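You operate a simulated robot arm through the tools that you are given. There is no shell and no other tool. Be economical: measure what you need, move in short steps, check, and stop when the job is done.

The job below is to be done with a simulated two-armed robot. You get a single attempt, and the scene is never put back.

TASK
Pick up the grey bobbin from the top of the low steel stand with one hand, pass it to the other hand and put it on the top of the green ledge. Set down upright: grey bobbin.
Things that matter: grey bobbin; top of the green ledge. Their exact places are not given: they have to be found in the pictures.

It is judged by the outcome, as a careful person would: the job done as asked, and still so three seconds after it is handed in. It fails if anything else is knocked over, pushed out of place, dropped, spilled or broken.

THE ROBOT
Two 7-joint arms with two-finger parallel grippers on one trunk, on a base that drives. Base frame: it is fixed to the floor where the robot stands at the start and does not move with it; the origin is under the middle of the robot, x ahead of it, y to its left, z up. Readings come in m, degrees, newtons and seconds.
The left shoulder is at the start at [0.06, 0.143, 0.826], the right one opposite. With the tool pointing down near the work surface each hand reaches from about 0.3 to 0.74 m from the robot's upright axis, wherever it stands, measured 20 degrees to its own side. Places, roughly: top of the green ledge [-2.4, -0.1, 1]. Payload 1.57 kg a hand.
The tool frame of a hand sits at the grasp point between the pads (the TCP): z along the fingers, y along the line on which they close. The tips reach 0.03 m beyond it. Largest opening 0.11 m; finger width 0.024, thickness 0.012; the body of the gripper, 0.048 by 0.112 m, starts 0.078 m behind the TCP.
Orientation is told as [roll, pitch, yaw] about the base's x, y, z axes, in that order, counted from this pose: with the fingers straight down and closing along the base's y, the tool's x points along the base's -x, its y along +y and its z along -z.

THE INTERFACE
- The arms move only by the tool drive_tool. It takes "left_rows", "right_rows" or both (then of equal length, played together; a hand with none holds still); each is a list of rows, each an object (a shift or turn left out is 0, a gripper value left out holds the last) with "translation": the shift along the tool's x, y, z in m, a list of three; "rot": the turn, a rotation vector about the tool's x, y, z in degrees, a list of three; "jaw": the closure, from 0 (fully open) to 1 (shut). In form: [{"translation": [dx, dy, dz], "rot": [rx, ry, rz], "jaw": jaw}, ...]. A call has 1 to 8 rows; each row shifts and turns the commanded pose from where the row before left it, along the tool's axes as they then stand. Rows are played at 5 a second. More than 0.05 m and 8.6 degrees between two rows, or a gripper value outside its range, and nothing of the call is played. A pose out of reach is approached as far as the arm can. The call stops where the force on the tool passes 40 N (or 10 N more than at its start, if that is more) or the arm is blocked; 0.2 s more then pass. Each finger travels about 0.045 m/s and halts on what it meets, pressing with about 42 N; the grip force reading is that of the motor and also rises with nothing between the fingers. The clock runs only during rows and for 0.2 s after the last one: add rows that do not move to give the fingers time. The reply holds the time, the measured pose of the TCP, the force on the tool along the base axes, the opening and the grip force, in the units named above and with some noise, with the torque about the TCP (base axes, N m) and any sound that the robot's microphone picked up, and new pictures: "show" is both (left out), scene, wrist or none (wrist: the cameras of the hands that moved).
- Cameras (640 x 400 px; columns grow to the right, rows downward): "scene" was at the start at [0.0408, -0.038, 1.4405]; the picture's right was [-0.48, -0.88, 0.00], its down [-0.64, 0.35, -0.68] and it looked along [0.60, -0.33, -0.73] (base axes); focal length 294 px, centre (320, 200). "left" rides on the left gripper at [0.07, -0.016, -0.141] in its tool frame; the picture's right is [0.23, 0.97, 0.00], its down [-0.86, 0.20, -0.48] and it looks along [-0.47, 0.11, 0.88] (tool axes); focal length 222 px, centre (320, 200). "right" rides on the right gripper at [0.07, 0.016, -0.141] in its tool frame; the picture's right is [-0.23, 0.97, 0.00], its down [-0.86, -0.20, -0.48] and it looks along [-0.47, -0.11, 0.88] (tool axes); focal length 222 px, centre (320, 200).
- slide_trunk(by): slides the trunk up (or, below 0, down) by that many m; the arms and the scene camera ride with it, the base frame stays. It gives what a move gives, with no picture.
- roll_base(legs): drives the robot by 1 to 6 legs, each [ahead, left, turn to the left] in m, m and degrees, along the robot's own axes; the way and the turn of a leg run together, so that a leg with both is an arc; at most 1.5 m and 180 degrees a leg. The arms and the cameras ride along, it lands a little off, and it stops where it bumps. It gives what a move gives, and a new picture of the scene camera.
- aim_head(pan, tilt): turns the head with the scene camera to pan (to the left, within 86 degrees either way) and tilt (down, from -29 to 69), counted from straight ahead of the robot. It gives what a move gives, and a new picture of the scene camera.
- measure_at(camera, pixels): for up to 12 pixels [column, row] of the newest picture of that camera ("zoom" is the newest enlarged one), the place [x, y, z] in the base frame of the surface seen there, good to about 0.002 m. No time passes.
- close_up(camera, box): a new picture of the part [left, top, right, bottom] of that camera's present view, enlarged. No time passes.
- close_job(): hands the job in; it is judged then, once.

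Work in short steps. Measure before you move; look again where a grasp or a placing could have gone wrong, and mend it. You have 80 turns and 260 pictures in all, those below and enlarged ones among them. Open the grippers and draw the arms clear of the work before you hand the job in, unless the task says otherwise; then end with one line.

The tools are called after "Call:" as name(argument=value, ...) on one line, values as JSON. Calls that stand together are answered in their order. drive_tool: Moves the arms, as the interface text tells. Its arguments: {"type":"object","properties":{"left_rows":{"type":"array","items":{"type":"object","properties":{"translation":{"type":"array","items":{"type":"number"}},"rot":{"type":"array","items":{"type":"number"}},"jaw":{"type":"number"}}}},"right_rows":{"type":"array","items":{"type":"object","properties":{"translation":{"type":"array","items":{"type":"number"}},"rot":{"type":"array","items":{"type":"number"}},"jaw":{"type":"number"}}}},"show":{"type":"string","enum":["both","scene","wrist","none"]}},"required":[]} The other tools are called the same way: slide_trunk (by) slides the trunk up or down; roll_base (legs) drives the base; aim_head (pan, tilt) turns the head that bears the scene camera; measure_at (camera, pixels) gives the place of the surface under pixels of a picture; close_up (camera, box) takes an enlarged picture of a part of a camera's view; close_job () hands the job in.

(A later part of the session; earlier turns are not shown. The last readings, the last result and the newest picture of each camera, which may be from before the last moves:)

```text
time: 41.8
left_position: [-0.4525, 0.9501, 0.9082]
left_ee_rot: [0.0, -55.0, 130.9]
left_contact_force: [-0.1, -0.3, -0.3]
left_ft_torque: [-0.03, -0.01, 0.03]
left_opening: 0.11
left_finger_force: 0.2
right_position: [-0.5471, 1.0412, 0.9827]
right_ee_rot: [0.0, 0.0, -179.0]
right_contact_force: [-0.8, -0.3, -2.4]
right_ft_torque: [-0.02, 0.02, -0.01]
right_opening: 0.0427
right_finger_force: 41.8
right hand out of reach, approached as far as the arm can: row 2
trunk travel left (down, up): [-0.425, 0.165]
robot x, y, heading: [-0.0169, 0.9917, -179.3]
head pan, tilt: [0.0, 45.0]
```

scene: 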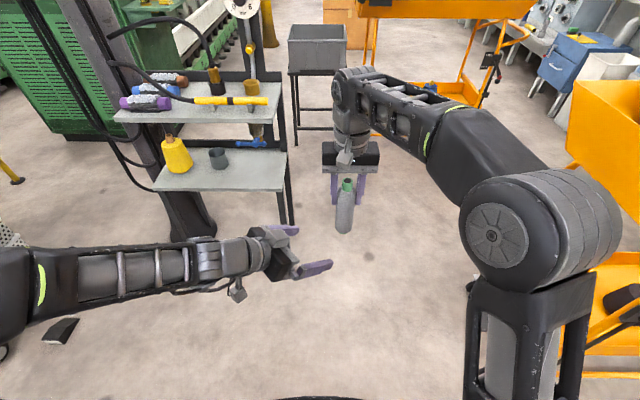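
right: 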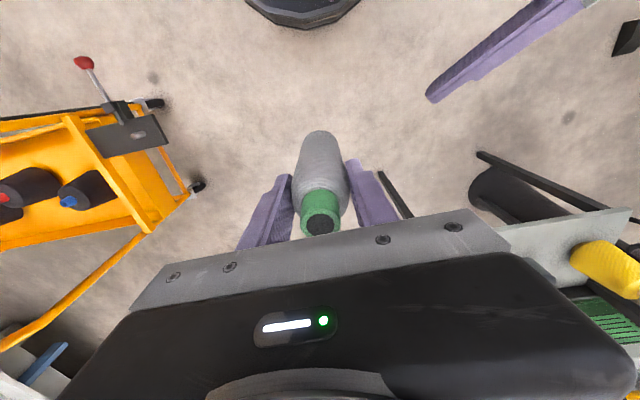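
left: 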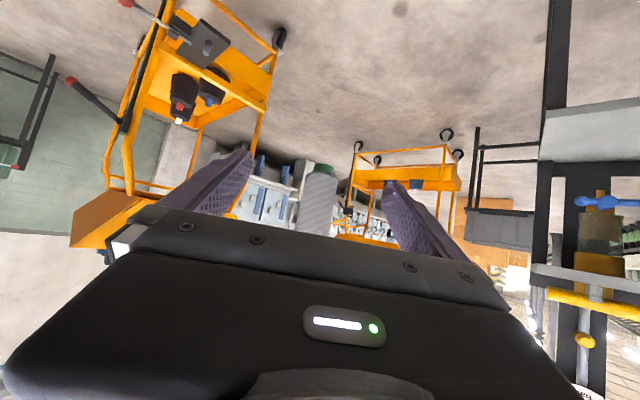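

Both poses are now reliable. The bobbin axis is at about (-0.547, 1.042); I drive the left hand in horizontally, centring it first, with a stop for looking.

Call:
drive_tool(left_rows=[{"translation": [0, 0.0113, 0]}, {"translation": [-0.018, 0, 0.0274]}, {"translation": [-0.018, 0, 0.0274]}, {}])

Call:
close_up(camera="scene", box=[240, 150, 400, 290])

```text
time: 42.8
left_position: [-0.5026, 0.9923, 0.9054]
left_ee_rot: [-0.1, -55.0, 130.9]
left_contact_force: [-0.4, 0.0, 0.5]
left_ft_torque: [0.02, -0.01, 0.01]
left_opening: 0.1101
left_finger_force: 0.1
right_position: [-0.5462, 1.0423, 0.9833]
right_ee_rot: [0.1, 0.0, -179.0]
right_contact_force: [0.1, -0.1, -0.3]
right_ft_torque: [-0.01, 0.0, -0.03]
right_opening: 0.0426
right_finger_force: 42.0
trunk travel left (down, up): [-0.425, 0.165]
robot x, y, heading: [-0.0182, 0.9953, -179.2]
head pan, tilt: [0.0, 45.0]
```

scene: 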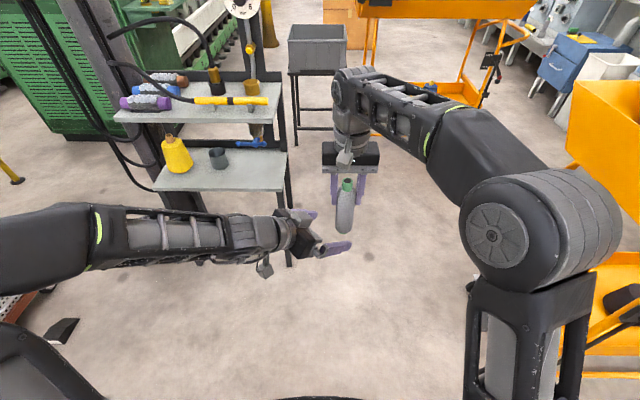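
left: 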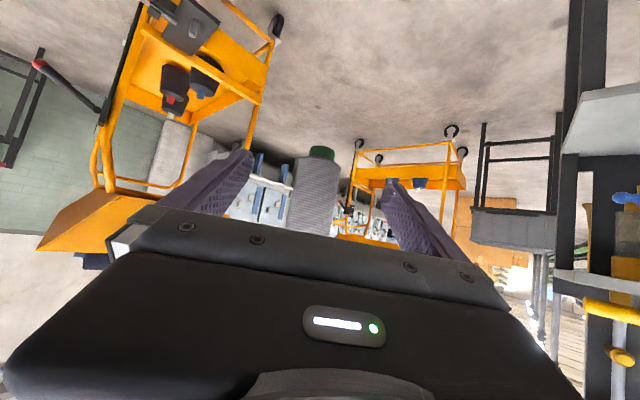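

```text
2.86 times, centred on (320, 220) of scene
```

zoom: 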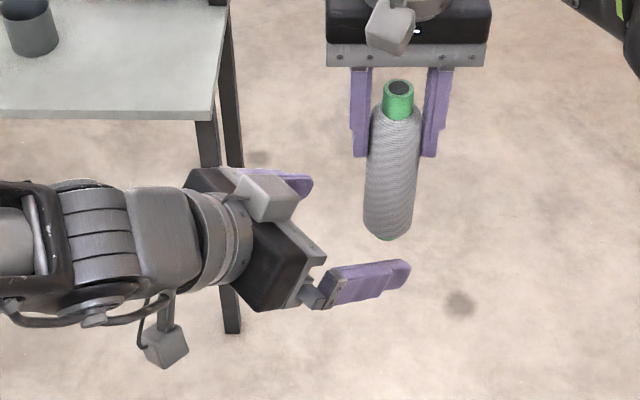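

The bobbin is centred between the left fingers (at column 317). I go in the rest of the way.

Call:
drive_tool(left_rows=[{"translation": [-0.018, 0, 0.0274]}, {"translation": [-0.016, 0, 0.026]}, {}])

Call:
close_up(camera="scene", box=[240, 150, 400, 290])

```text
time: 43.6
left_position: [-0.5452, 1.0411, 0.9036]
left_ee_rot: [0.1, -55.0, 131.0]
left_contact_force: [-0.1, -0.4, -0.2]
left_ft_torque: [-0.01, -0.02, 0.04]
left_opening: 0.11
left_finger_force: 0.0
right_position: [-0.5476, 1.0416, 0.9829]
right_ee_rot: [0.0, 0.0, -179.0]
right_contact_force: [0.4, 0.0, -1.1]
right_ft_torque: [-0.01, -0.01, 0.05]
right_opening: 0.0423
right_finger_force: 42.3
trunk travel left (down, up): [-0.425, 0.165]
robot x, y, heading: [-0.0149, 0.9924, -179.2]
head pan, tilt: [0.0, 45.0]
```

scene: 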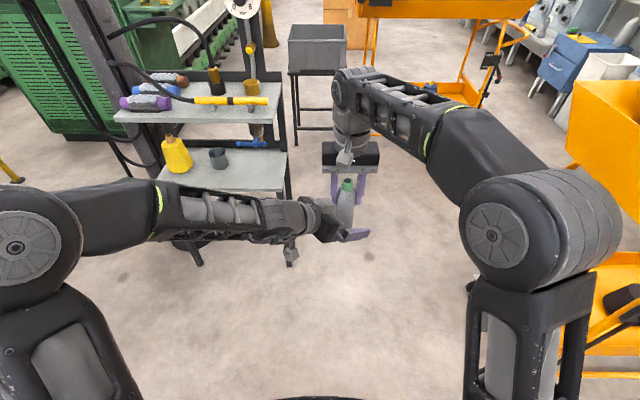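
left: 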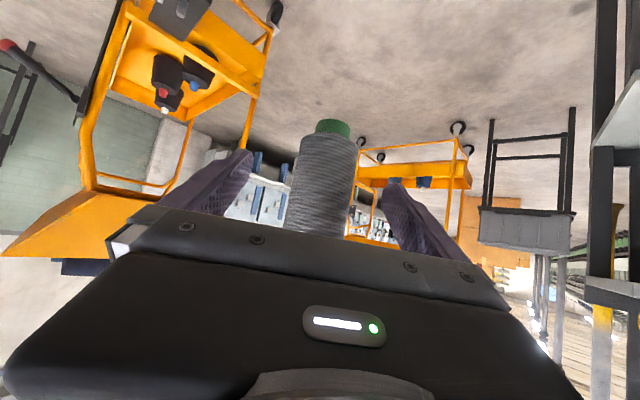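

```text
2.86 times, centred on (320, 220) of scene
```

zoom: 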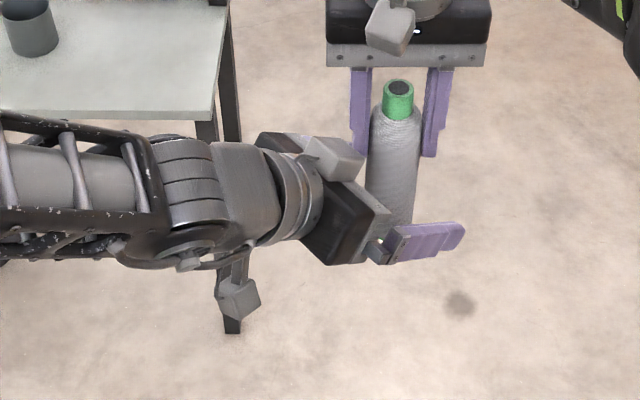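

The bobbin is fully between the left fingers, with clearance to the right fingers. I close the left gripper.

Call:
drive_tool(left_rows=[{"jaw": 1}, {}, {}, {}, {}, {}, {}, {}], show="wrist")

```text
time: 45.4
left_position: [-0.5444, 1.0385, 0.9037]
left_ee_rot: [-0.2, -54.9, 131.1]
left_contact_force: [-7.2, -3.3, -1.6]
left_ft_torque: [0.55, -0.56, 0.05]
left_opening: 0.043
left_finger_force: 42.1
right_position: [-0.5468, 1.0417, 0.9823]
right_ee_rot: [-0.1, 0.0, -179.1]
right_contact_force: [8.4, 3.2, 1.5]
right_ft_torque: [-0.3, -0.04, -0.04]
right_opening: 0.0424
right_finger_force: 42.3
trunk travel left (down, up): [-0.425, 0.165]
robot x, y, heading: [-0.0152, 0.9923, -179.3]
head pan, tilt: [0.0, 45.0]
```

left: 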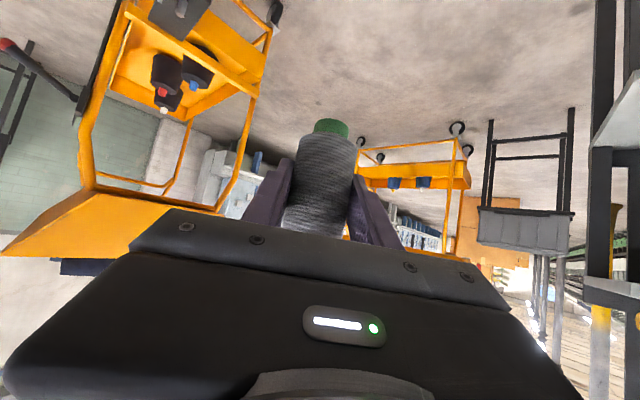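

Both hands hold it, with left opening 0.043 and grip 42 N. I open the right hand and, once it is open, raise it slowly off the top.

Call:
drive_tool(right_rows=[{"jaw": 0}, {}, {}, {}, {}, {}, {}], show="none")

Call:
drive_tool(right_rows=[{"translation": [0, 0, -0.04]}, {"translation": [0, 0, -0.04]}, {"translation": [0.02, 0, -0.03]}, {}])

Call:
close_up(camera="scene", box=[240, 130, 400, 270])

```text
time: 47.0
left_position: [-0.5441, 1.0391, 0.9016]
left_ee_rot: [-0.1, -54.9, 131.0]
left_contact_force: [2.4, -10.5, -6.9]
left_ft_torque: [0.87, 0.22, 0.07]
left_opening: 0.0426
left_finger_force: 41.8
right_position: [-0.5474, 1.0429, 0.9833]
right_ee_rot: [0.0, -0.1, -179.1]
right_contact_force: [-3.2, 10.8, 6.3]
right_ft_torque: [-0.09, 0.05, -0.08]
right_opening: 0.101
right_finger_force: 0.0
trunk travel left (down, up): [-0.425, 0.165]
robot x, y, heading: [-0.0158, 0.9943, -178.9]
head pan, tilt: [0.0, 45.0]
```

```text
time: 48.0
left_position: [-0.5441, 1.0405, 0.9024]
left_ee_rot: [0.0, -54.9, 131.0]
left_contact_force: [4.5, -11.0, -10.9]
left_ft_torque: [1.2, 0.36, 0.21]
left_opening: 0.0421
left_finger_force: 41.9
right_position: [-0.5474, 1.0424, 0.9823]
right_ee_rot: [0.0, -0.1, -179.1]
right_contact_force: [-5.4, 10.9, 10.8]
right_ft_torque: [-0.39, -0.01, -0.16]
right_opening: 0.1005
right_finger_force: 0.1
right hand out of reach, approached as far as the arm can: row 1, 2, 3
trunk travel left (down, up): [-0.425, 0.165]
robot x, y, heading: [-0.0157, 0.9919, -179.1]
head pan, tilt: [0.0, 45.0]
```

scene: 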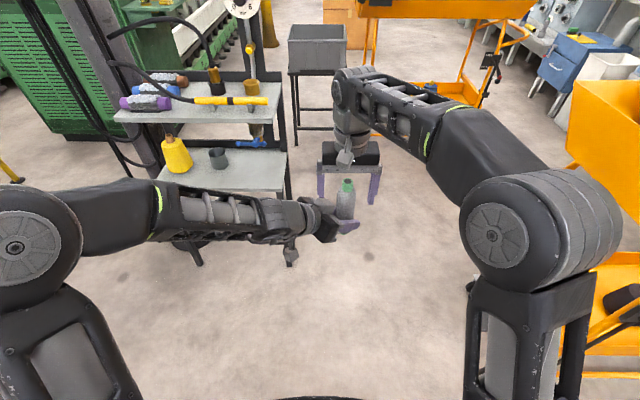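
right: 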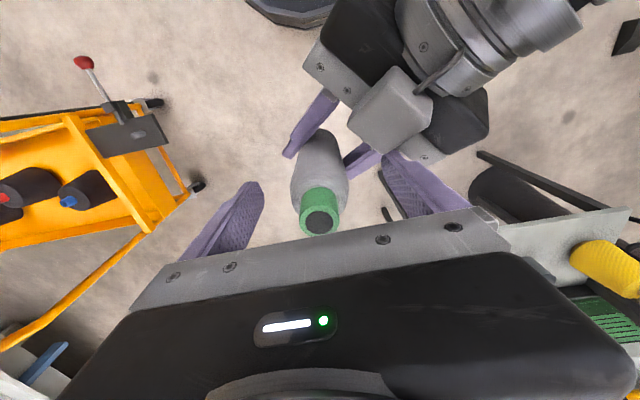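

```text
2.86 times, centred on (320, 200) of scene
```

zoom: 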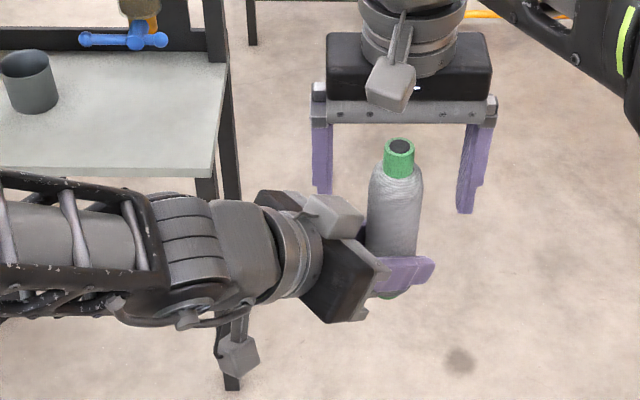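

The right hand can't rise here (out of reach) and its left finger is touching the left gripper body. I ease the right opening to relieve that and then lower the left hand with the bobbin instead.

Call:
drive_tool(right_rows=[{"jaw": 0.22}, {}, {}], show="none")

Call:
drive_tool(left_rows=[{"translation": [0.0246, 0, 0.0172]}, {"translation": [0.0328, 0, 0.023]}, {"translation": [0.0328, 0, 0.023]}, {"translation": [0.0246, 0, 0.0172]}, {}])

```text
time: 48.8
left_position: [-0.5438, 1.0398, 0.9047]
left_ee_rot: [0.2, -55.1, 130.8]
left_contact_force: [4.6, 2.6, -5.9]
left_ft_torque: [0.22, 0.2, 0.2]
left_opening: 0.0425
left_finger_force: 42.5
right_position: [-0.5464, 1.041, 0.9817]
right_ee_rot: [0.0, 0.1, -179.1]
right_contact_force: [-3.8, -1.9, 6.8]
right_ft_torque: [-0.41, 0.03, -0.25]
right_opening: 0.088
right_finger_force: 0.9
trunk travel left (down, up): [-0.425, 0.165]
robot x, y, heading: [-0.0172, 0.9907, -179.3]
head pan, tilt: [0.0, 45.0]
```

```text
time: 50.0
left_position: [-0.5465, 1.0399, 0.7636]
left_ee_rot: [0.1, -55.0, 130.8]
left_contact_force: [-0.4, -0.3, 0.8]
left_ft_torque: [-0.02, -0.01, 0.02]
left_opening: 0.0427
left_finger_force: 41.9
right_position: [-0.5475, 1.0419, 0.9833]
right_ee_rot: [0.1, 0.1, -179.1]
right_contact_force: [0.2, -0.1, -1.3]
right_ft_torque: [-0.01, -0.02, 0.01]
right_opening: 0.0859
right_finger_force: 0.1
trunk travel left (down, up): [-0.425, 0.165]
robot x, y, heading: [-0.0151, 0.9907, -179.3]
head pan, tilt: [0.0, 45.0]
```

scene: 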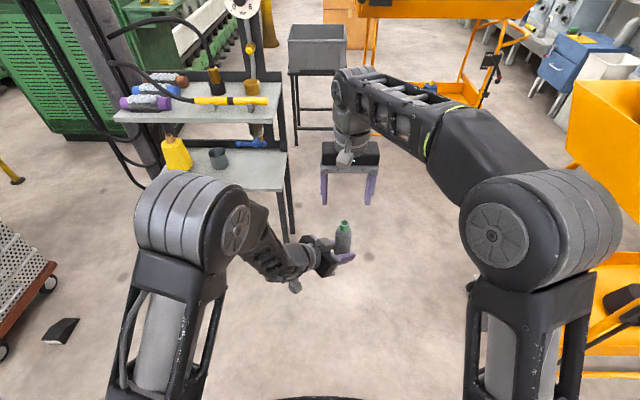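
left: 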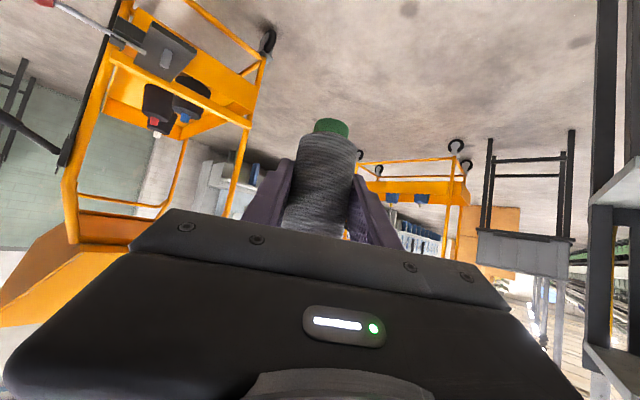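

The bobbin is now in the left hand alone, and the right hand is free. I draw both hands in toward the robot for driving.

Call:
drive_tool(left_rows=[{}, {}, {"translation": [0.022, 0.0068, -0.0313]}, {"translation": [0.022, 0.0068, -0.0313]}, {"translation": [0.022, 0.0068, -0.0313]}, {"translation": [0.022, 0.0068, -0.0313]}, {"translation": [0.022, 0.0068, -0.0313]}, {"translation": [0.022, 0.0068, -0.0313]}], right_rows=[{"translation": [0.03, -0.03, 0]}, {"translation": [0.03, -0.03, 0]}, {"translation": [0.03, -0.03, 0]}, {"translation": [0.03, -0.02, 0]}, {"translation": [0.03, -0.02, 0]}, {"translation": [0.02, 0, 0]}, {}, {}], show="scene")

```text
time: 51.8
left_position: [-0.4246, 0.8378, 0.7621]
left_ee_rot: [0.0, -55.0, 130.9]
left_contact_force: [0.6, -0.3, 0.2]
left_ft_torque: [0.01, 0.01, 0.0]
left_opening: 0.0427
left_finger_force: 41.6
right_position: [-0.378, 1.1749, 0.9837]
right_ee_rot: [0.0, 0.0, -179.2]
right_contact_force: [0.5, 0.4, 0.0]
right_ft_torque: [0.01, -0.01, 0.04]
right_opening: 0.0859
right_finger_force: 0.1
trunk travel left (down, up): [-0.425, 0.165]
robot x, y, heading: [-0.0138, 0.9908, -179.0]
head pan, tilt: [0.0, 45.0]
```

scene: 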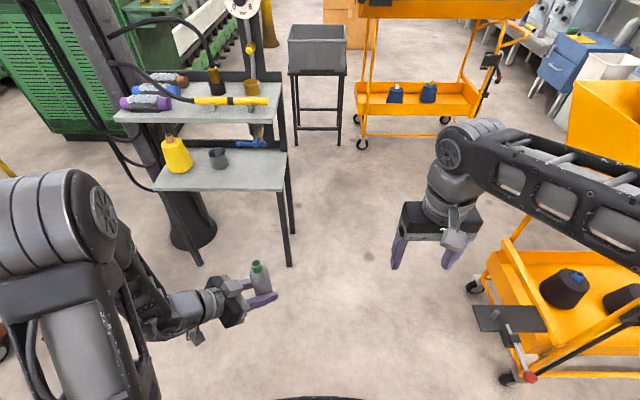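

The bobbin stays held. Before driving I measure the obstacles along the corridor: cart lever, stand corners, box stand and second cart.

Call:
measure_at(camera="scene", pixels=[[478, 312], [530, 375], [475, 287], [290, 262], [284, 152], [268, 100], [296, 128], [340, 140], [360, 143], [365, 20], [290, 60], [5, 225]])

Call:
aim_head(pan=25, tilt=30)

```text
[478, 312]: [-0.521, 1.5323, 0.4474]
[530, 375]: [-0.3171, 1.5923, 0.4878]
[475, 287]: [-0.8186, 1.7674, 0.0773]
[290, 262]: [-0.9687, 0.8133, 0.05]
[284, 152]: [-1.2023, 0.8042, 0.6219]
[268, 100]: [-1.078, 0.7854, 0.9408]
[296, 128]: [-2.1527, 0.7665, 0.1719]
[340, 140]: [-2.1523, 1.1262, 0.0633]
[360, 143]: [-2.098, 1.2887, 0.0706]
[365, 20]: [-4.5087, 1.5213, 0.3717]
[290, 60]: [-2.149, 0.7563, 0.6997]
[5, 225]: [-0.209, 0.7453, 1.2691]
```

```text
time: 52.7
left_position: [-0.4248, 0.8386, 0.7631]
left_ee_rot: [0.0, -55.0, 131.0]
left_contact_force: [0.7, 0.1, -0.8]
left_ft_torque: [0.02, 0.02, -0.02]
left_opening: 0.0424
left_finger_force: 41.9
right_position: [-0.3808, 1.1746, 0.9831]
right_ee_rot: [0.0, 0.0, -179.1]
right_contact_force: [-0.2, 0.1, -0.5]
right_ft_torque: [-0.01, 0.0, -0.02]
right_opening: 0.0857
right_finger_force: 0.1
trunk travel left (down, up): [-0.425, 0.165]
robot x, y, heading: [-0.0165, 0.9897, -179.3]
head pan, tilt: [25.0, 30.0]
```

scene: 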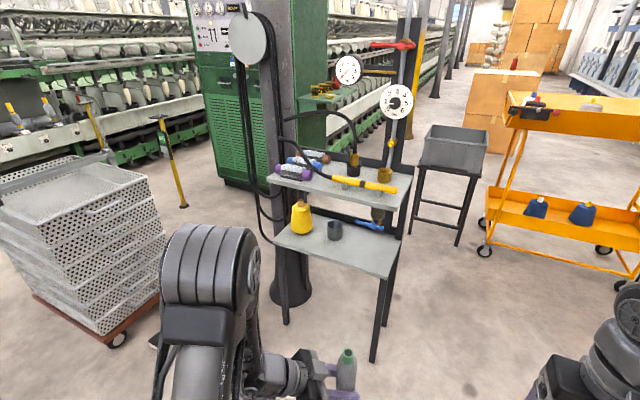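

Corridor is y 0.80 to 1.53, so I drive along y about 1.17 with heading corrected to 180°, ending near x = -1.5.

Call:
roll_base(legs=[[0, -0.18, -0.9], [0.75, 0, 0]])

```text
time: 57.9
left_position: [-1.1796, 1.0241, 0.7634]
left_ee_rot: [0.0, -55.0, 130.2]
left_contact_force: [0.2, -0.2, 0.5]
left_ft_torque: [0.01, -0.04, -0.03]
left_opening: 0.0428
left_finger_force: 42.0
right_position: [-1.1288, 1.3586, 0.9833]
right_ee_rot: [0.0, 0.0, -179.9]
right_contact_force: [0.0, 0.7, -0.1]
right_ft_torque: [0.01, 0.01, 0.0]
right_opening: 0.0857
right_finger_force: 0.1
trunk travel left (down, up): [-0.425, 0.165]
robot x, y, heading: [-0.7705, 1.1672, -180.0]
head pan, tilt: [25.0, 30.0]
```

scene: 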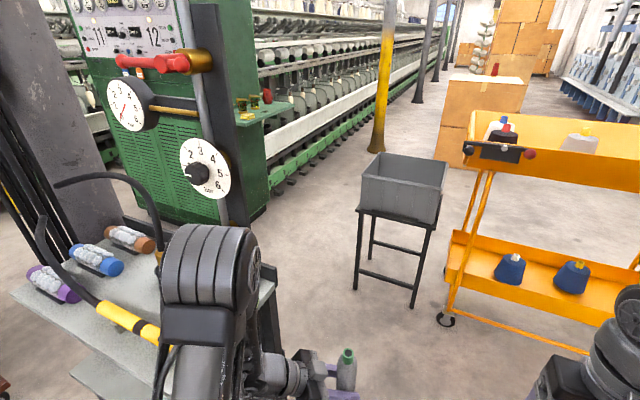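

At (-0.77, 1.17), on line. I drive on to about x = -1.55.

Call:
roll_base(legs=[[0.78, 0, 0]])

Call:
aim_head(pan=70, tilt=35)

```text
time: 62.1
left_position: [-1.9638, 1.0231, 0.762]
left_ee_rot: [0.1, -55.0, 130.0]
left_contact_force: [-0.4, 0.3, -1.4]
left_ft_torque: [-0.02, -0.03, 0.02]
left_opening: 0.0426
left_finger_force: 42.2
right_position: [-1.9131, 1.3584, 0.9834]
right_ee_rot: [0.0, -0.1, -180.0]
right_contact_force: [0.9, 0.2, 0.8]
right_ft_torque: [0.01, -0.04, 0.02]
right_opening: 0.0857
right_finger_force: 0.1
trunk travel left (down, up): [-0.425, 0.165]
robot x, y, heading: [-1.5507, 1.1711, -180.2]
head pan, tilt: [25.0, 30.0]
```

scene: 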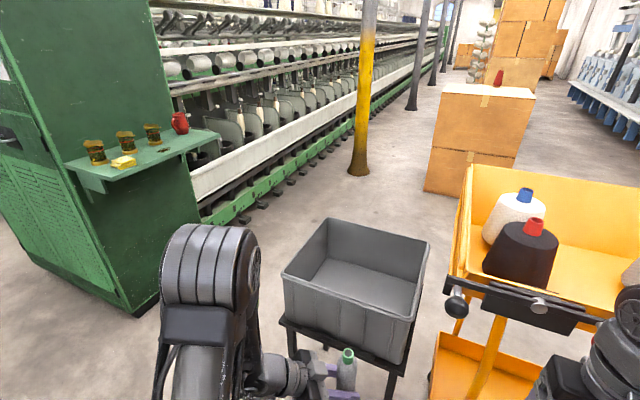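

```text
time: 63.2
left_position: [-1.9638, 1.0232, 0.7628]
left_ee_rot: [0.0, -55.0, 130.1]
left_contact_force: [0.6, -0.3, 0.2]
left_ft_torque: [0.04, 0.02, 0.01]
left_opening: 0.0423
left_finger_force: 42.1
right_position: [-1.9149, 1.3582, 0.9839]
right_ee_rot: [-0.1, -0.1, -180.0]
right_contact_force: [0.1, -0.7, 0.1]
right_ft_torque: [0.01, -0.02, 0.0]
right_opening: 0.0856
right_finger_force: 0.0
trunk travel left (down, up): [-0.425, 0.165]
robot x, y, heading: [-1.5561, 1.1682, -180.0]
head pan, tilt: [70.0, 35.0]
```

scene: 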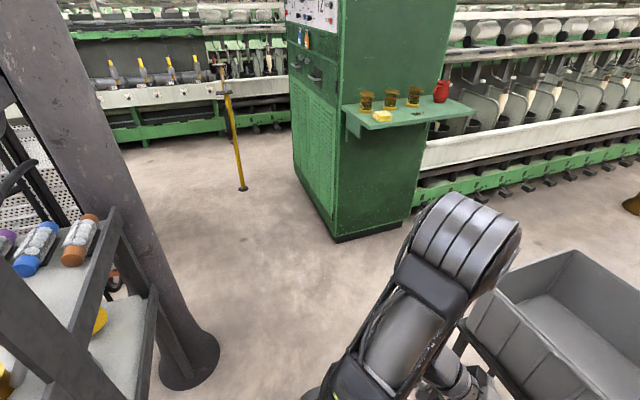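

The ledge is seen from its open side at (410,110). I zoom to map what stands on it.

Call:
close_up(camera="scene", box=[330, 70, 490, 170])

Call:
measure_at(camera="scene", pixels=[[381, 118], [373, 113], [391, 113], [391, 122], [417, 112], [425, 111], [440, 101], [413, 104], [389, 107], [366, 110], [474, 110], [369, 128]])

```text
4.00 times, centred on (410, 120) of scene
```

zoom: 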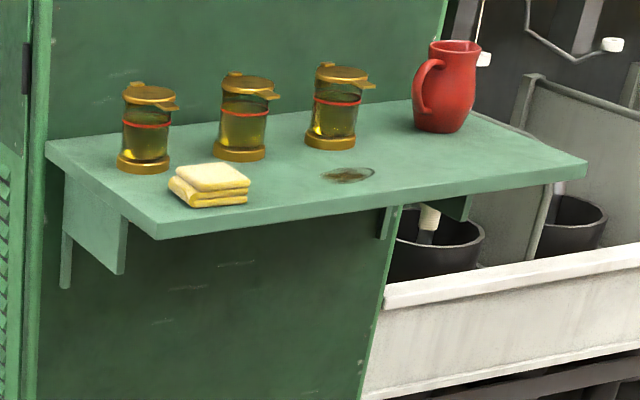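

```text
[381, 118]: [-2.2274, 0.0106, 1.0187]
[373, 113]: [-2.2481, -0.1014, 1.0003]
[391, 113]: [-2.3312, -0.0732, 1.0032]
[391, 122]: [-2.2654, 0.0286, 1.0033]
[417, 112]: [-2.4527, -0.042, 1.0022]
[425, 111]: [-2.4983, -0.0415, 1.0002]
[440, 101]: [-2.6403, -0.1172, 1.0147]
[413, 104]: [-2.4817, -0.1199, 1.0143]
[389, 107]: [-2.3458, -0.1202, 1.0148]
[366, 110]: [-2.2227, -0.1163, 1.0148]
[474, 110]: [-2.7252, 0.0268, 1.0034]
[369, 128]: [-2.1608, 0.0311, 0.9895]
```

Call:
measure_at(camera="zoom", pixels=[[320, 176], [348, 168], [348, 184], [376, 174], [250, 198], [252, 182], [290, 180], [290, 205], [440, 133], [415, 120], [580, 178], [430, 175]])

```text
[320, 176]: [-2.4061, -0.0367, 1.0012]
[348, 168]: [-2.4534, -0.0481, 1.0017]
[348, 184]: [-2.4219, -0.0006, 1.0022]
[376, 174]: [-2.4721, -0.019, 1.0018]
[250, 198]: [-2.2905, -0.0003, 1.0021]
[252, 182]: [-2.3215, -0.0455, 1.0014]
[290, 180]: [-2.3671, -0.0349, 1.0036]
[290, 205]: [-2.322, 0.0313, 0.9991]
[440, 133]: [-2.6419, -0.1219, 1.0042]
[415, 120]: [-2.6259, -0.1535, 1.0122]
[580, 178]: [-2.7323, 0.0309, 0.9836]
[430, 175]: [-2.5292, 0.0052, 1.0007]
```

A stain lies at x -2.405..-2.475, the sponge ends at -2.295 and the mug stands at (-2.64,-0.12). The free spot (-2.54, -0.03) is roomy. I raise the trunk, then turn left and drive down the aisle toward it.

Call:
slide_trunk(by=0.16)

Call:
roll_base(legs=[[0, 0, 90], [0.4, -0.08, 0]])

Call:
aim_head(pan=-30, tilt=50)

```text
time: 65.1
left_position: [-1.9635, 1.0237, 0.9231]
left_ee_rot: [0.0, -54.9, 130.1]
left_contact_force: [-0.6, -0.1, -0.5]
left_ft_torque: [0.03, -0.03, -0.01]
left_opening: 0.0428
left_finger_force: 42.0
right_position: [-1.9141, 1.3586, 1.143]
right_ee_rot: [0.0, 0.0, -180.0]
right_contact_force: [-0.5, -1.1, -0.5]
right_ft_torque: [-0.04, 0.01, -0.01]
right_opening: 0.086
right_finger_force: 0.1
trunk travel left (down, up): [-0.585, 0.005]
robot x, y, heading: [-1.5519, 1.1672, -179.9]
head pan, tilt: [70.0, 35.0]
```

```text
time: 71.4
left_position: [-1.4951, 0.3527, 0.9222]
left_ee_rot: [0.0, -55.0, -140.5]
left_contact_force: [-0.7, -1.2, -1.5]
left_ft_torque: [0.0, 0.01, -0.04]
left_opening: 0.0425
left_finger_force: 42.0
right_position: [-1.8295, 0.4059, 1.1421]
right_ee_rot: [0.0, 0.1, -90.5]
right_contact_force: [0.0, -0.1, 0.6]
right_ft_torque: [0.03, -0.02, 0.01]
right_opening: 0.0858
right_finger_force: 0.0
trunk travel left (down, up): [-0.585, 0.005]
robot x, y, heading: [-1.6395, 0.7643, -90.6]
head pan, tilt: [70.0, 35.0]
```

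scene: 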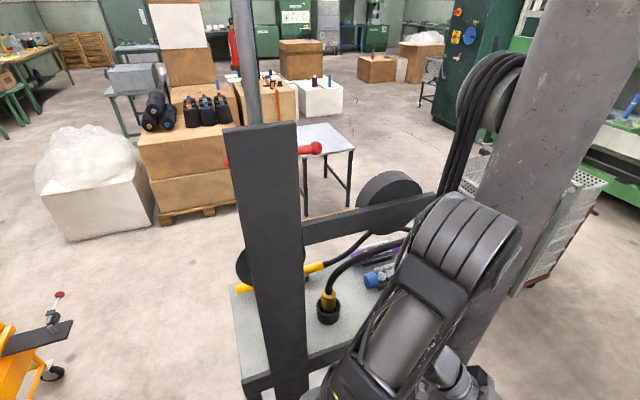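

```text
time: 73.2
left_position: [-1.4943, 0.3535, 0.9214]
left_ee_rot: [0.0, -55.0, -140.4]
left_contact_force: [-0.2, 0.6, -0.9]
left_ft_torque: [0.01, -0.01, -0.01]
left_opening: 0.0425
left_finger_force: 41.6
right_position: [-1.829, 0.4063, 1.1421]
right_ee_rot: [0.0, -0.1, -90.5]
right_contact_force: [-0.2, -0.3, -0.4]
right_ft_torque: [-0.01, -0.01, -0.02]
right_opening: 0.0854
right_finger_force: 0.0
trunk travel left (down, up): [-0.585, 0.005]
robot x, y, heading: [-1.639, 0.7657, -90.3]
head pan, tilt: [-30.0, 50.0]
```

scene: 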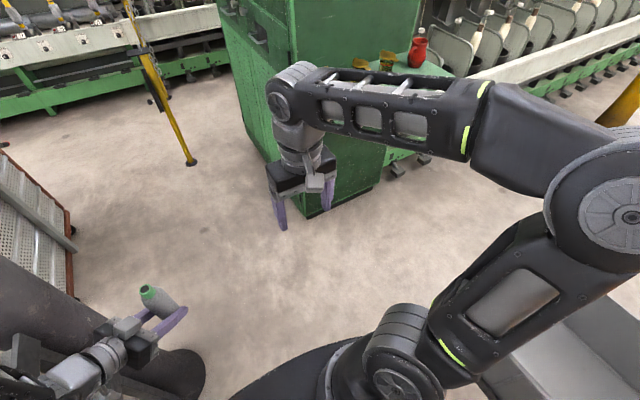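

The way is clear. I turn right by 65° here, before closing up to the ledge, then will raise and turn the left hand.

Call:
roll_base(legs=[[0, 0, -65]])

```text
time: 76.4
left_position: [-1.9487, 0.4616, 0.9224]
left_ee_rot: [0.0, -55.0, 154.7]
left_contact_force: [0.4, 0.3, -2.5]
left_ft_torque: [0.0, 0.01, 0.0]
left_opening: 0.0424
left_finger_force: 41.9
right_position: [-2.0437, 0.7869, 1.1431]
right_ee_rot: [0.0, 0.0, -155.4]
right_contact_force: [-0.7, 0.7, -0.1]
right_ft_torque: [-0.01, 0.0, 0.01]
right_opening: 0.0858
right_finger_force: 0.1
trunk travel left (down, up): [-0.585, 0.005]
robot x, y, heading: [-1.6362, 0.7644, -155.2]
head pan, tilt: [-30.0, 50.0]
```

scene: 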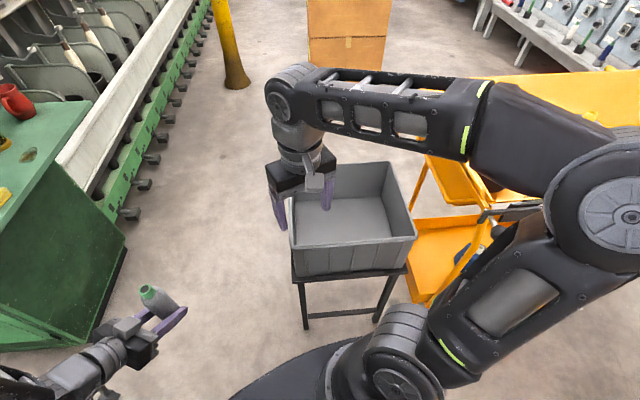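

The left hand has open air around it. I swing it 67° to the left about the vertical (keeping the bobbin upright) while moving it ahead 0.2 m.

Call:
drive_tool(left_rows=[{"translation": [-0.01, 0.018, 0.0142], "rot": [-6.88, 0, -4.82]}, {"translation": [-0.0113, 0.0154, 0.0162], "rot": [-6.88, 0, -4.82]}, {"translation": [-0.0126, 0.0121, 0.0179], "rot": [-6.88, 0, -4.82]}, {"translation": [-0.0134, 0.009, 0.0191], "rot": [-6.88, 0, -4.82]}, {"translation": [-0.014, 0.0052, 0.02], "rot": [-6.88, 0, -4.82]}, {"translation": [-0.0143, 0.0017, 0.0205], "rot": [-6.88, 0, -4.82]}, {"translation": [-0.0143, -0.0017, 0.0205], "rot": [-6.88, 0, -4.82]}, {"translation": [-0.014, -0.0056, 0.02], "rot": [-6.88, 0, -4.82]}], show="scene")

```text
time: 78.2
left_position: [-2.1399, 0.3878, 0.922]
left_ee_rot: [0.1, -55.0, -138.1]
left_contact_force: [-1.0, 0.4, -1.0]
left_ft_torque: [0.07, -0.04, -0.05]
left_opening: 0.0424
left_finger_force: 41.9
left hand out of reach, approached as far as the arm can: row 1
right_position: [-2.0443, 0.7873, 1.1431]
right_ee_rot: [0.0, 0.1, -155.4]
right_contact_force: [0.7, -0.1, -0.1]
right_ft_torque: [0.04, -0.01, 0.01]
right_opening: 0.0858
right_finger_force: 0.1
trunk travel left (down, up): [-0.585, 0.005]
robot x, y, heading: [-1.6394, 0.7685, -155.2]
head pan, tilt: [-30.0, 50.0]
```

scene: 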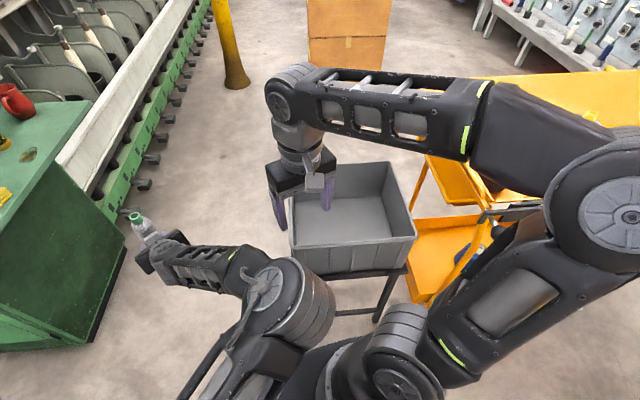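

Bobbin is upright, hand now points at the ledge direction (222°). I raise the left hand 0.2 m.

Call:
drive_tool(left_rows=[{"translation": [-0.0328, 0, -0.023]}, {"translation": [-0.0328, 0, -0.023]}, {"translation": [-0.0328, 0, -0.023]}, {"translation": [-0.0328, 0, -0.023]}, {"translation": [-0.0328, 0, -0.023]}, {}], show="none")

Call:
aim_head(pan=15, tilt=40)

```text
time: 79.6
left_position: [-2.1409, 0.39, 1.1224]
left_ee_rot: [-0.1, -55.0, -138.0]
left_contact_force: [0.2, -0.1, -0.6]
left_ft_torque: [0.0, -0.01, 0.03]
left_opening: 0.0425
left_finger_force: 42.2
right_position: [-2.0446, 0.7868, 1.1425]
right_ee_rot: [0.0, 0.0, -155.3]
right_contact_force: [0.6, -1.5, -0.4]
right_ft_torque: [0.0, 0.0, -0.01]
right_opening: 0.0858
right_finger_force: 0.0
trunk travel left (down, up): [-0.585, 0.005]
robot x, y, heading: [-1.6365, 0.7669, -155.4]
head pan, tilt: [-30.0, 50.0]
```

```text
time: 80.7
left_position: [-2.14, 0.3888, 1.1213]
left_ee_rot: [0.0, -54.9, -138.1]
left_contact_force: [-0.5, -0.3, -1.4]
left_ft_torque: [-0.01, 0.02, 0.02]
left_opening: 0.0422
left_finger_force: 41.7
right_position: [-2.0433, 0.7884, 1.1436]
right_ee_rot: [0.1, 0.0, -155.3]
right_contact_force: [0.2, -0.9, -0.3]
right_ft_torque: [-0.01, 0.01, 0.02]
right_opening: 0.0858
right_finger_force: 0.1
trunk travel left (down, up): [-0.585, 0.005]
robot x, y, heading: [-1.6413, 0.7637, -155.3]
head pan, tilt: [15.0, 40.0]
```

scene: 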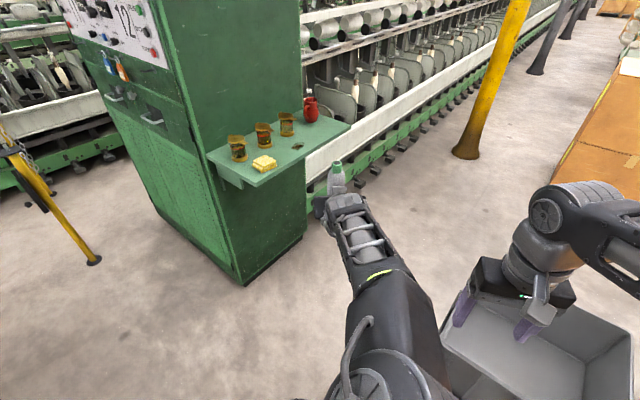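

Now I drive diagonally (ahead 0.40, left 0.17), which brings the hand over the ledge rim at a safe height.

Call:
roll_base(legs=[[0.4, 0.17, 0]])

Call:
aim_head(pan=15, tilt=42)

```text
time: 83.4
left_position: [-2.4295, 0.0652, 1.1216]
left_ee_rot: [-0.1, -54.9, -137.9]
left_contact_force: [-1.0, 0.1, -1.5]
left_ft_torque: [-0.02, 0.03, -0.01]
left_opening: 0.0423
left_finger_force: 42.1
right_position: [-2.334, 0.4633, 1.1419]
right_ee_rot: [0.0, 0.1, -155.2]
right_contact_force: [-0.5, 0.2, -0.4]
right_ft_torque: [-0.01, 0.0, 0.0]
right_opening: 0.0857
right_finger_force: 0.1
trunk travel left (down, up): [-0.585, 0.005]
robot x, y, heading: [-1.9255, 0.442, -155.3]
head pan, tilt: [15.0, 40.0]
```

scene: 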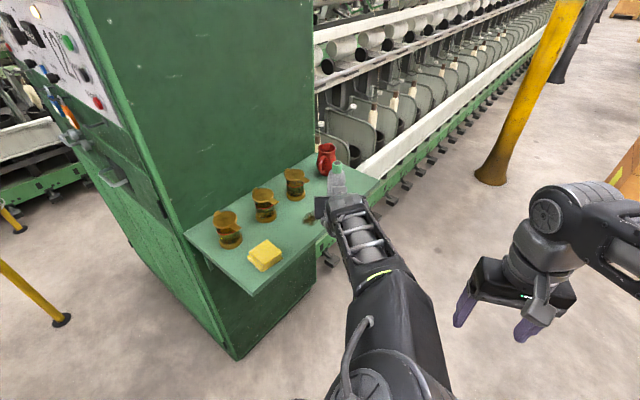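

```text
time: 84.0
left_position: [-2.4298, 0.0674, 1.1209]
left_ee_rot: [0.0, -55.0, -137.9]
left_contact_force: [1.0, -0.1, -1.1]
left_ft_torque: [-0.03, 0.0, 0.02]
left_opening: 0.0425
left_finger_force: 42.2
right_position: [-2.3334, 0.4644, 1.1435]
right_ee_rot: [0.1, 0.0, -155.2]
right_contact_force: [0.6, -0.9, 0.4]
right_ft_torque: [0.0, -0.03, 0.03]
right_opening: 0.0858
right_finger_force: 0.0
trunk travel left (down, up): [-0.585, 0.005]
robot x, y, heading: [-1.9267, 0.4403, -155.1]
head pan, tilt: [15.0, 42.0]
```

scene: 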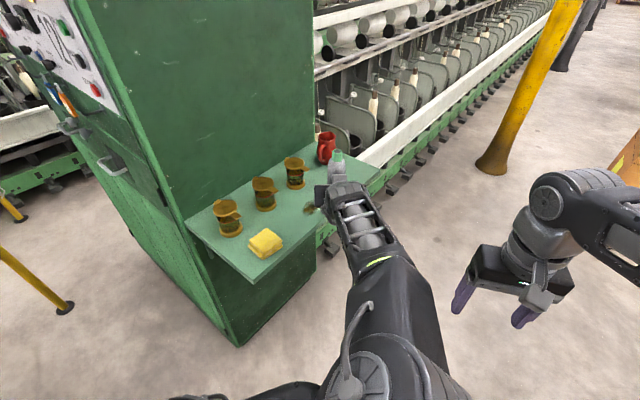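

I zoom on the bobbin and the mug, to fix the relation of the bobbin to the hand and of the free spot.

Call:
close_up(camera="scene", box=[280, 120, 408, 200])

Call:
close_up(camera="left", box=[0, 0, 640, 400])

```text
5.00 times, centred on (344, 160) of scene
```

zoom: 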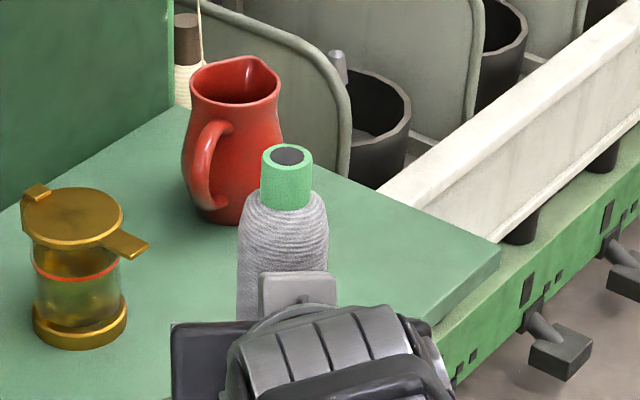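

```text
1.00 times, centred on (320, 200) of left (not enlarged: the box is as wide or as high as the picture)
```

zoom: 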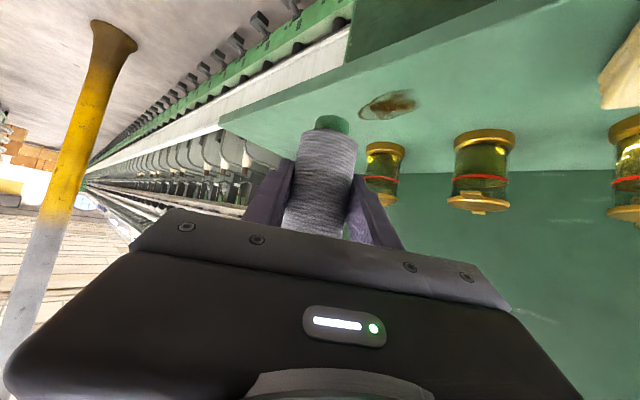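

Call:
measure_at(camera="scene", pixels=[[337.6, 153.2], [333, 151], [342, 151], [337.6, 149.2], [338, 162], [324, 163], [332, 155], [322, 150]])

Call:
measure_at(camera="left", pixels=[[332, 117], [318, 127], [347, 127], [332, 130], [327, 180], [360, 112], [412, 95]])

```text
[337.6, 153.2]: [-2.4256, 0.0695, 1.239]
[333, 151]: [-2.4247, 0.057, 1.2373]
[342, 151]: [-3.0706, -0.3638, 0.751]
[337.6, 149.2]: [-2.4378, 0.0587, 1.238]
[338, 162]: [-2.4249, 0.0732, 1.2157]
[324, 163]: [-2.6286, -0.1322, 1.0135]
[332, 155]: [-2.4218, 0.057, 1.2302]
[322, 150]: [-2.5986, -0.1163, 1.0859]
```

```text
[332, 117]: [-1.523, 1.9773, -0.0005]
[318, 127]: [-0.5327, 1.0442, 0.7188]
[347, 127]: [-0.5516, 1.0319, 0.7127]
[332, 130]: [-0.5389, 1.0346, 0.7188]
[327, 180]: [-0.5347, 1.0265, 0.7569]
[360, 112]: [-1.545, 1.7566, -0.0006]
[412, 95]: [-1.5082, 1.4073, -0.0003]
```

Call:
measure_at(camera="scene", pixels=[[308, 169.5], [303, 165], [306, 168], [300, 186], [320, 155], [323, 146], [321, 160], [370, 183], [379, 171]])

```text
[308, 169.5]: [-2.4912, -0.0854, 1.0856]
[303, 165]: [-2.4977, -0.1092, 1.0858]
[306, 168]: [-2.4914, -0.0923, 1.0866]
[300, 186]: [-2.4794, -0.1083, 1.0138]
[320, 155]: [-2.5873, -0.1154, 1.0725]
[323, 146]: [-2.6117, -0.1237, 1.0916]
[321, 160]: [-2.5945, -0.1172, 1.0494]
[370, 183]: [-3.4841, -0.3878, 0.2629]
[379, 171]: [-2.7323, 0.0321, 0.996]
```

The jar lever tip is at (-2.491,-0.083), so I use the spot (-2.555,-0.02), clear of lever, mug and stain. I move the left hand over it at constant height.

Call:
drive_tool(left_rows=[{"translation": [-0.0212, -0.005, 0.0302]}, {"translation": [-0.0212, -0.005, 0.0302]}, {"translation": [-0.0212, -0.005, 0.0302]}, {"translation": [-0.0212, -0.005, 0.0302]}, {}, {}])

Call:
close_up(camera="scene", box=[270, 110, 414, 200])

```text
time: 85.4
left_position: [-2.5532, -0.0181, 1.1209]
left_ee_rot: [0.0, -54.9, -138.0]
left_contact_force: [0.4, -0.1, -0.6]
left_ft_torque: [0.0, -0.05, 0.01]
left_opening: 0.0421
left_finger_force: 42.1
right_position: [-2.3346, 0.4642, 1.1428]
right_ee_rot: [0.0, 0.0, -155.1]
right_contact_force: [-0.2, -0.7, -0.4]
right_ft_torque: [0.01, 0.02, -0.03]
right_opening: 0.0856
right_finger_force: 0.0
trunk travel left (down, up): [-0.585, 0.005]
robot x, y, heading: [-1.9303, 0.4435, -155.2]
head pan, tilt: [15.0, 42.0]
```

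scene: 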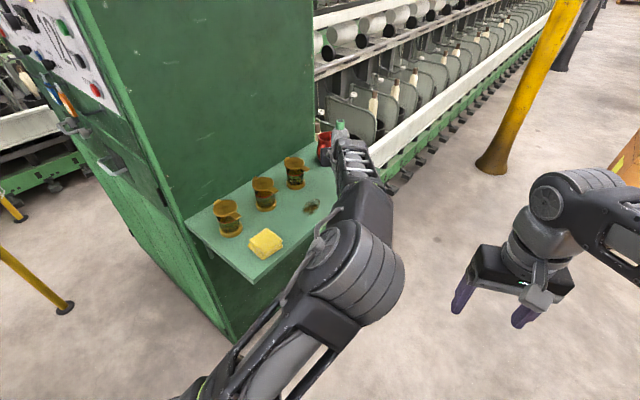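
left: 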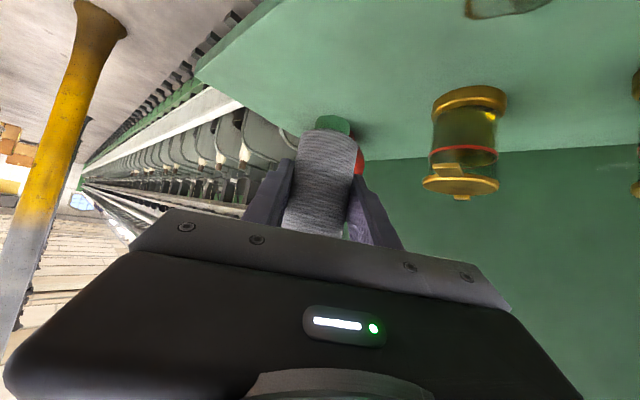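

```text
4.44 times, centred on (342, 155) of scene
```

zoom: 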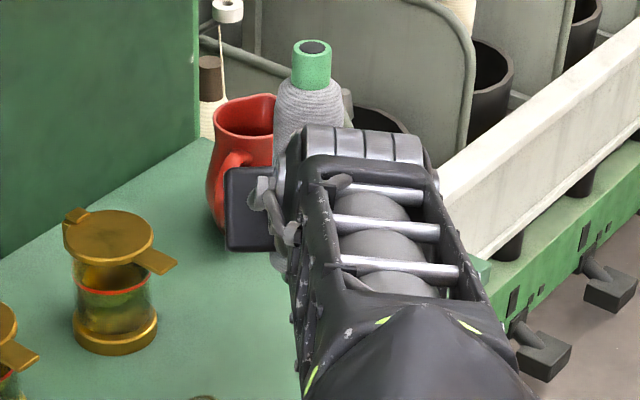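

Hand is over the spot. I check the height of the forearm and elbow against the ledge corner before lowering.

Call:
measure_at(camera="scene", pixels=[[350, 200], [362, 215], [345, 185], [315, 260], [360, 270], [318, 240], [260, 345], [336, 180]])

Call:
measure_at(camera="left", pixels=[[333, 118], [318, 126], [348, 128], [333, 132], [300, 100], [380, 130], [355, 110]])

```text
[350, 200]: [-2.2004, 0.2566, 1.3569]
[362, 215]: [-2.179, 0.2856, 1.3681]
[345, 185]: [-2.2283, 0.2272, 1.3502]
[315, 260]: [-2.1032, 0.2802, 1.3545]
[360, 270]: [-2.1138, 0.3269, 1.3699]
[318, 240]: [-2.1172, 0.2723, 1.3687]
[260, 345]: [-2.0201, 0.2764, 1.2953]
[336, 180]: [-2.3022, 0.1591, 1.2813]
```

```text
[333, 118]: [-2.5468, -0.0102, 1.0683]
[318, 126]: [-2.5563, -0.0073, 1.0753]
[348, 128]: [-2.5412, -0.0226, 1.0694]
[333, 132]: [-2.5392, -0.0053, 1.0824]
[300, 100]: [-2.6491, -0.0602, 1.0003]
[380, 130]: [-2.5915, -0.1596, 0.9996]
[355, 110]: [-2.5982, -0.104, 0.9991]
```

Forearm is at 1.28–1.37 m, well above the ledge. The bobbin's foot is at 1.068 over the ledge's 1.000, so I lower 0.058 m first.

Call:
drive_tool(left_rows=[{"translation": [0.0164, 0, 0.0115]}, {"translation": [0.0164, 0, 0.0115]}, {"translation": [0.0098, 0, 0.0069]}, {"translation": [0.0049, 0, 0.0034]}, {}, {}])

Call:
measure_at(camera="left", pixels=[[333, 118], [318, 126], [348, 128], [333, 114], [300, 100], [355, 110]])

```text
time: 86.8
left_position: [-2.551, -0.0171, 1.0636]
left_ee_rot: [0.0, -55.0, -138.0]
left_contact_force: [0.4, 0.0, -0.3]
left_ft_torque: [0.03, -0.02, -0.01]
left_opening: 0.0424
left_finger_force: 42.7
right_position: [-2.3336, 0.4645, 1.1437]
right_ee_rot: [0.0, -0.1, -155.2]
right_contact_force: [0.0, 0.1, -0.3]
right_ft_torque: [0.01, -0.02, 0.01]
right_opening: 0.0858
right_finger_force: 0.0
trunk travel left (down, up): [-0.585, 0.005]
robot x, y, heading: [-1.9288, 0.443, -155.2]
head pan, tilt: [15.0, 42.0]
```

scene: 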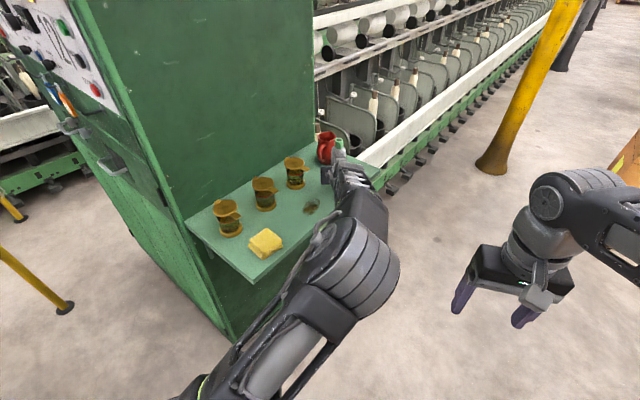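
left: 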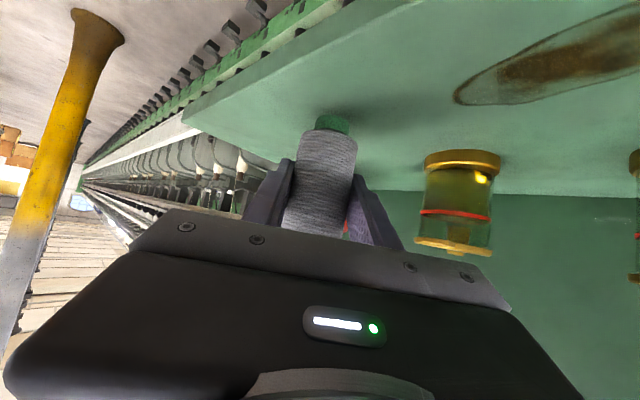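

```text
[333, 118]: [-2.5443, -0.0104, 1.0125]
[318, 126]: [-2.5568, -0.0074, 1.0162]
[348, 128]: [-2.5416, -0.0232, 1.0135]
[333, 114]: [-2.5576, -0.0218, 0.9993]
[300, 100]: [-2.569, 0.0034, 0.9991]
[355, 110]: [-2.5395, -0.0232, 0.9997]
```

About 10 mm remain. I lower in 2–3 mm rows, watching the force.

Call:
drive_tool(left_rows=[{"translation": [0.0025, 0, 0.0017]}, {"translation": [0.0025, 0, 0.0017]}, {"translation": [0.0016, 0, 0.0011]}, {}, {}], show="wrist")

```text
time: 88.0
left_position: [-2.552, -0.0174, 1.0558]
left_ee_rot: [0.0, -55.1, -137.9]
left_contact_force: [0.6, -0.3, -0.9]
left_ft_torque: [0.02, 0.0, -0.02]
left_opening: 0.0424
left_finger_force: 41.5
right_position: [-2.3343, 0.4645, 1.1445]
right_ee_rot: [0.0, 0.0, -155.2]
right_contact_force: [0.5, 0.6, 0.0]
right_ft_torque: [-0.01, -0.01, 0.01]
right_opening: 0.086
right_finger_force: 0.0
trunk travel left (down, up): [-0.585, 0.005]
robot x, y, heading: [-1.9242, 0.4443, -155.2]
head pan, tilt: [15.0, 42.0]
```

left: 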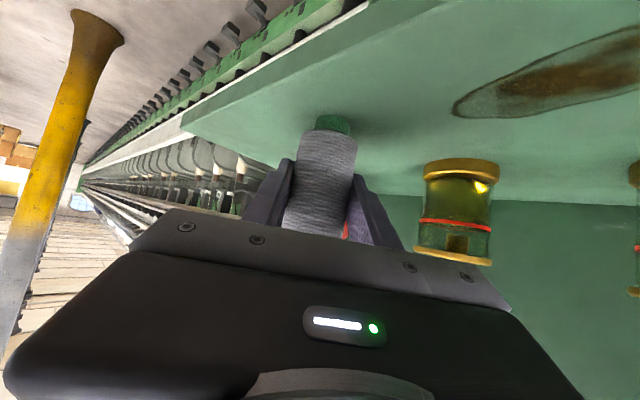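

No contact yet at TCP z 1.056; I lower in 1 mm rows.

Call:
drive_tool(left_rows=[{"translation": [0.0008, 0, 0.0006]}, {"translation": [0.0008, 0, 0.0006]}, {"translation": [0.0008, 0, 0.0006]}, {}], show="wrist")

```text
time: 89.0
left_position: [-2.5523, -0.0175, 1.0561]
left_ee_rot: [-0.1, -55.2, -138.0]
left_contact_force: [0.5, -0.4, 9.6]
left_ft_torque: [-0.1, 0.1, 0.02]
left_opening: 0.0424
left_finger_force: 41.4
right_position: [-2.3333, 0.4647, 1.1445]
right_ee_rot: [0.0, 0.0, -155.2]
right_contact_force: [-0.1, 0.1, -0.2]
right_ft_torque: [-0.02, -0.02, 0.03]
right_opening: 0.0858
right_finger_force: 0.1
trunk travel left (down, up): [-0.585, 0.005]
robot x, y, heading: [-1.9269, 0.443, -155.1]
head pan, tilt: [15.0, 42.0]
```

left: 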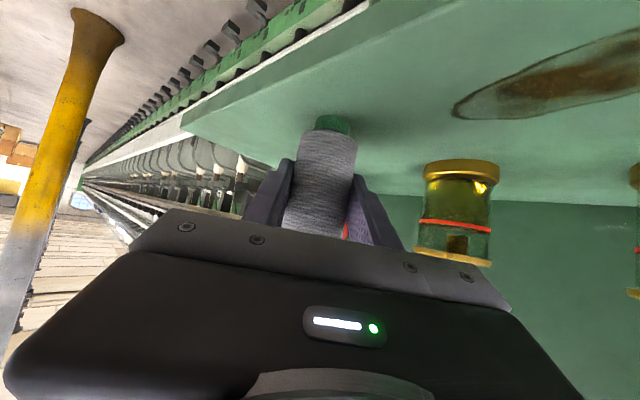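

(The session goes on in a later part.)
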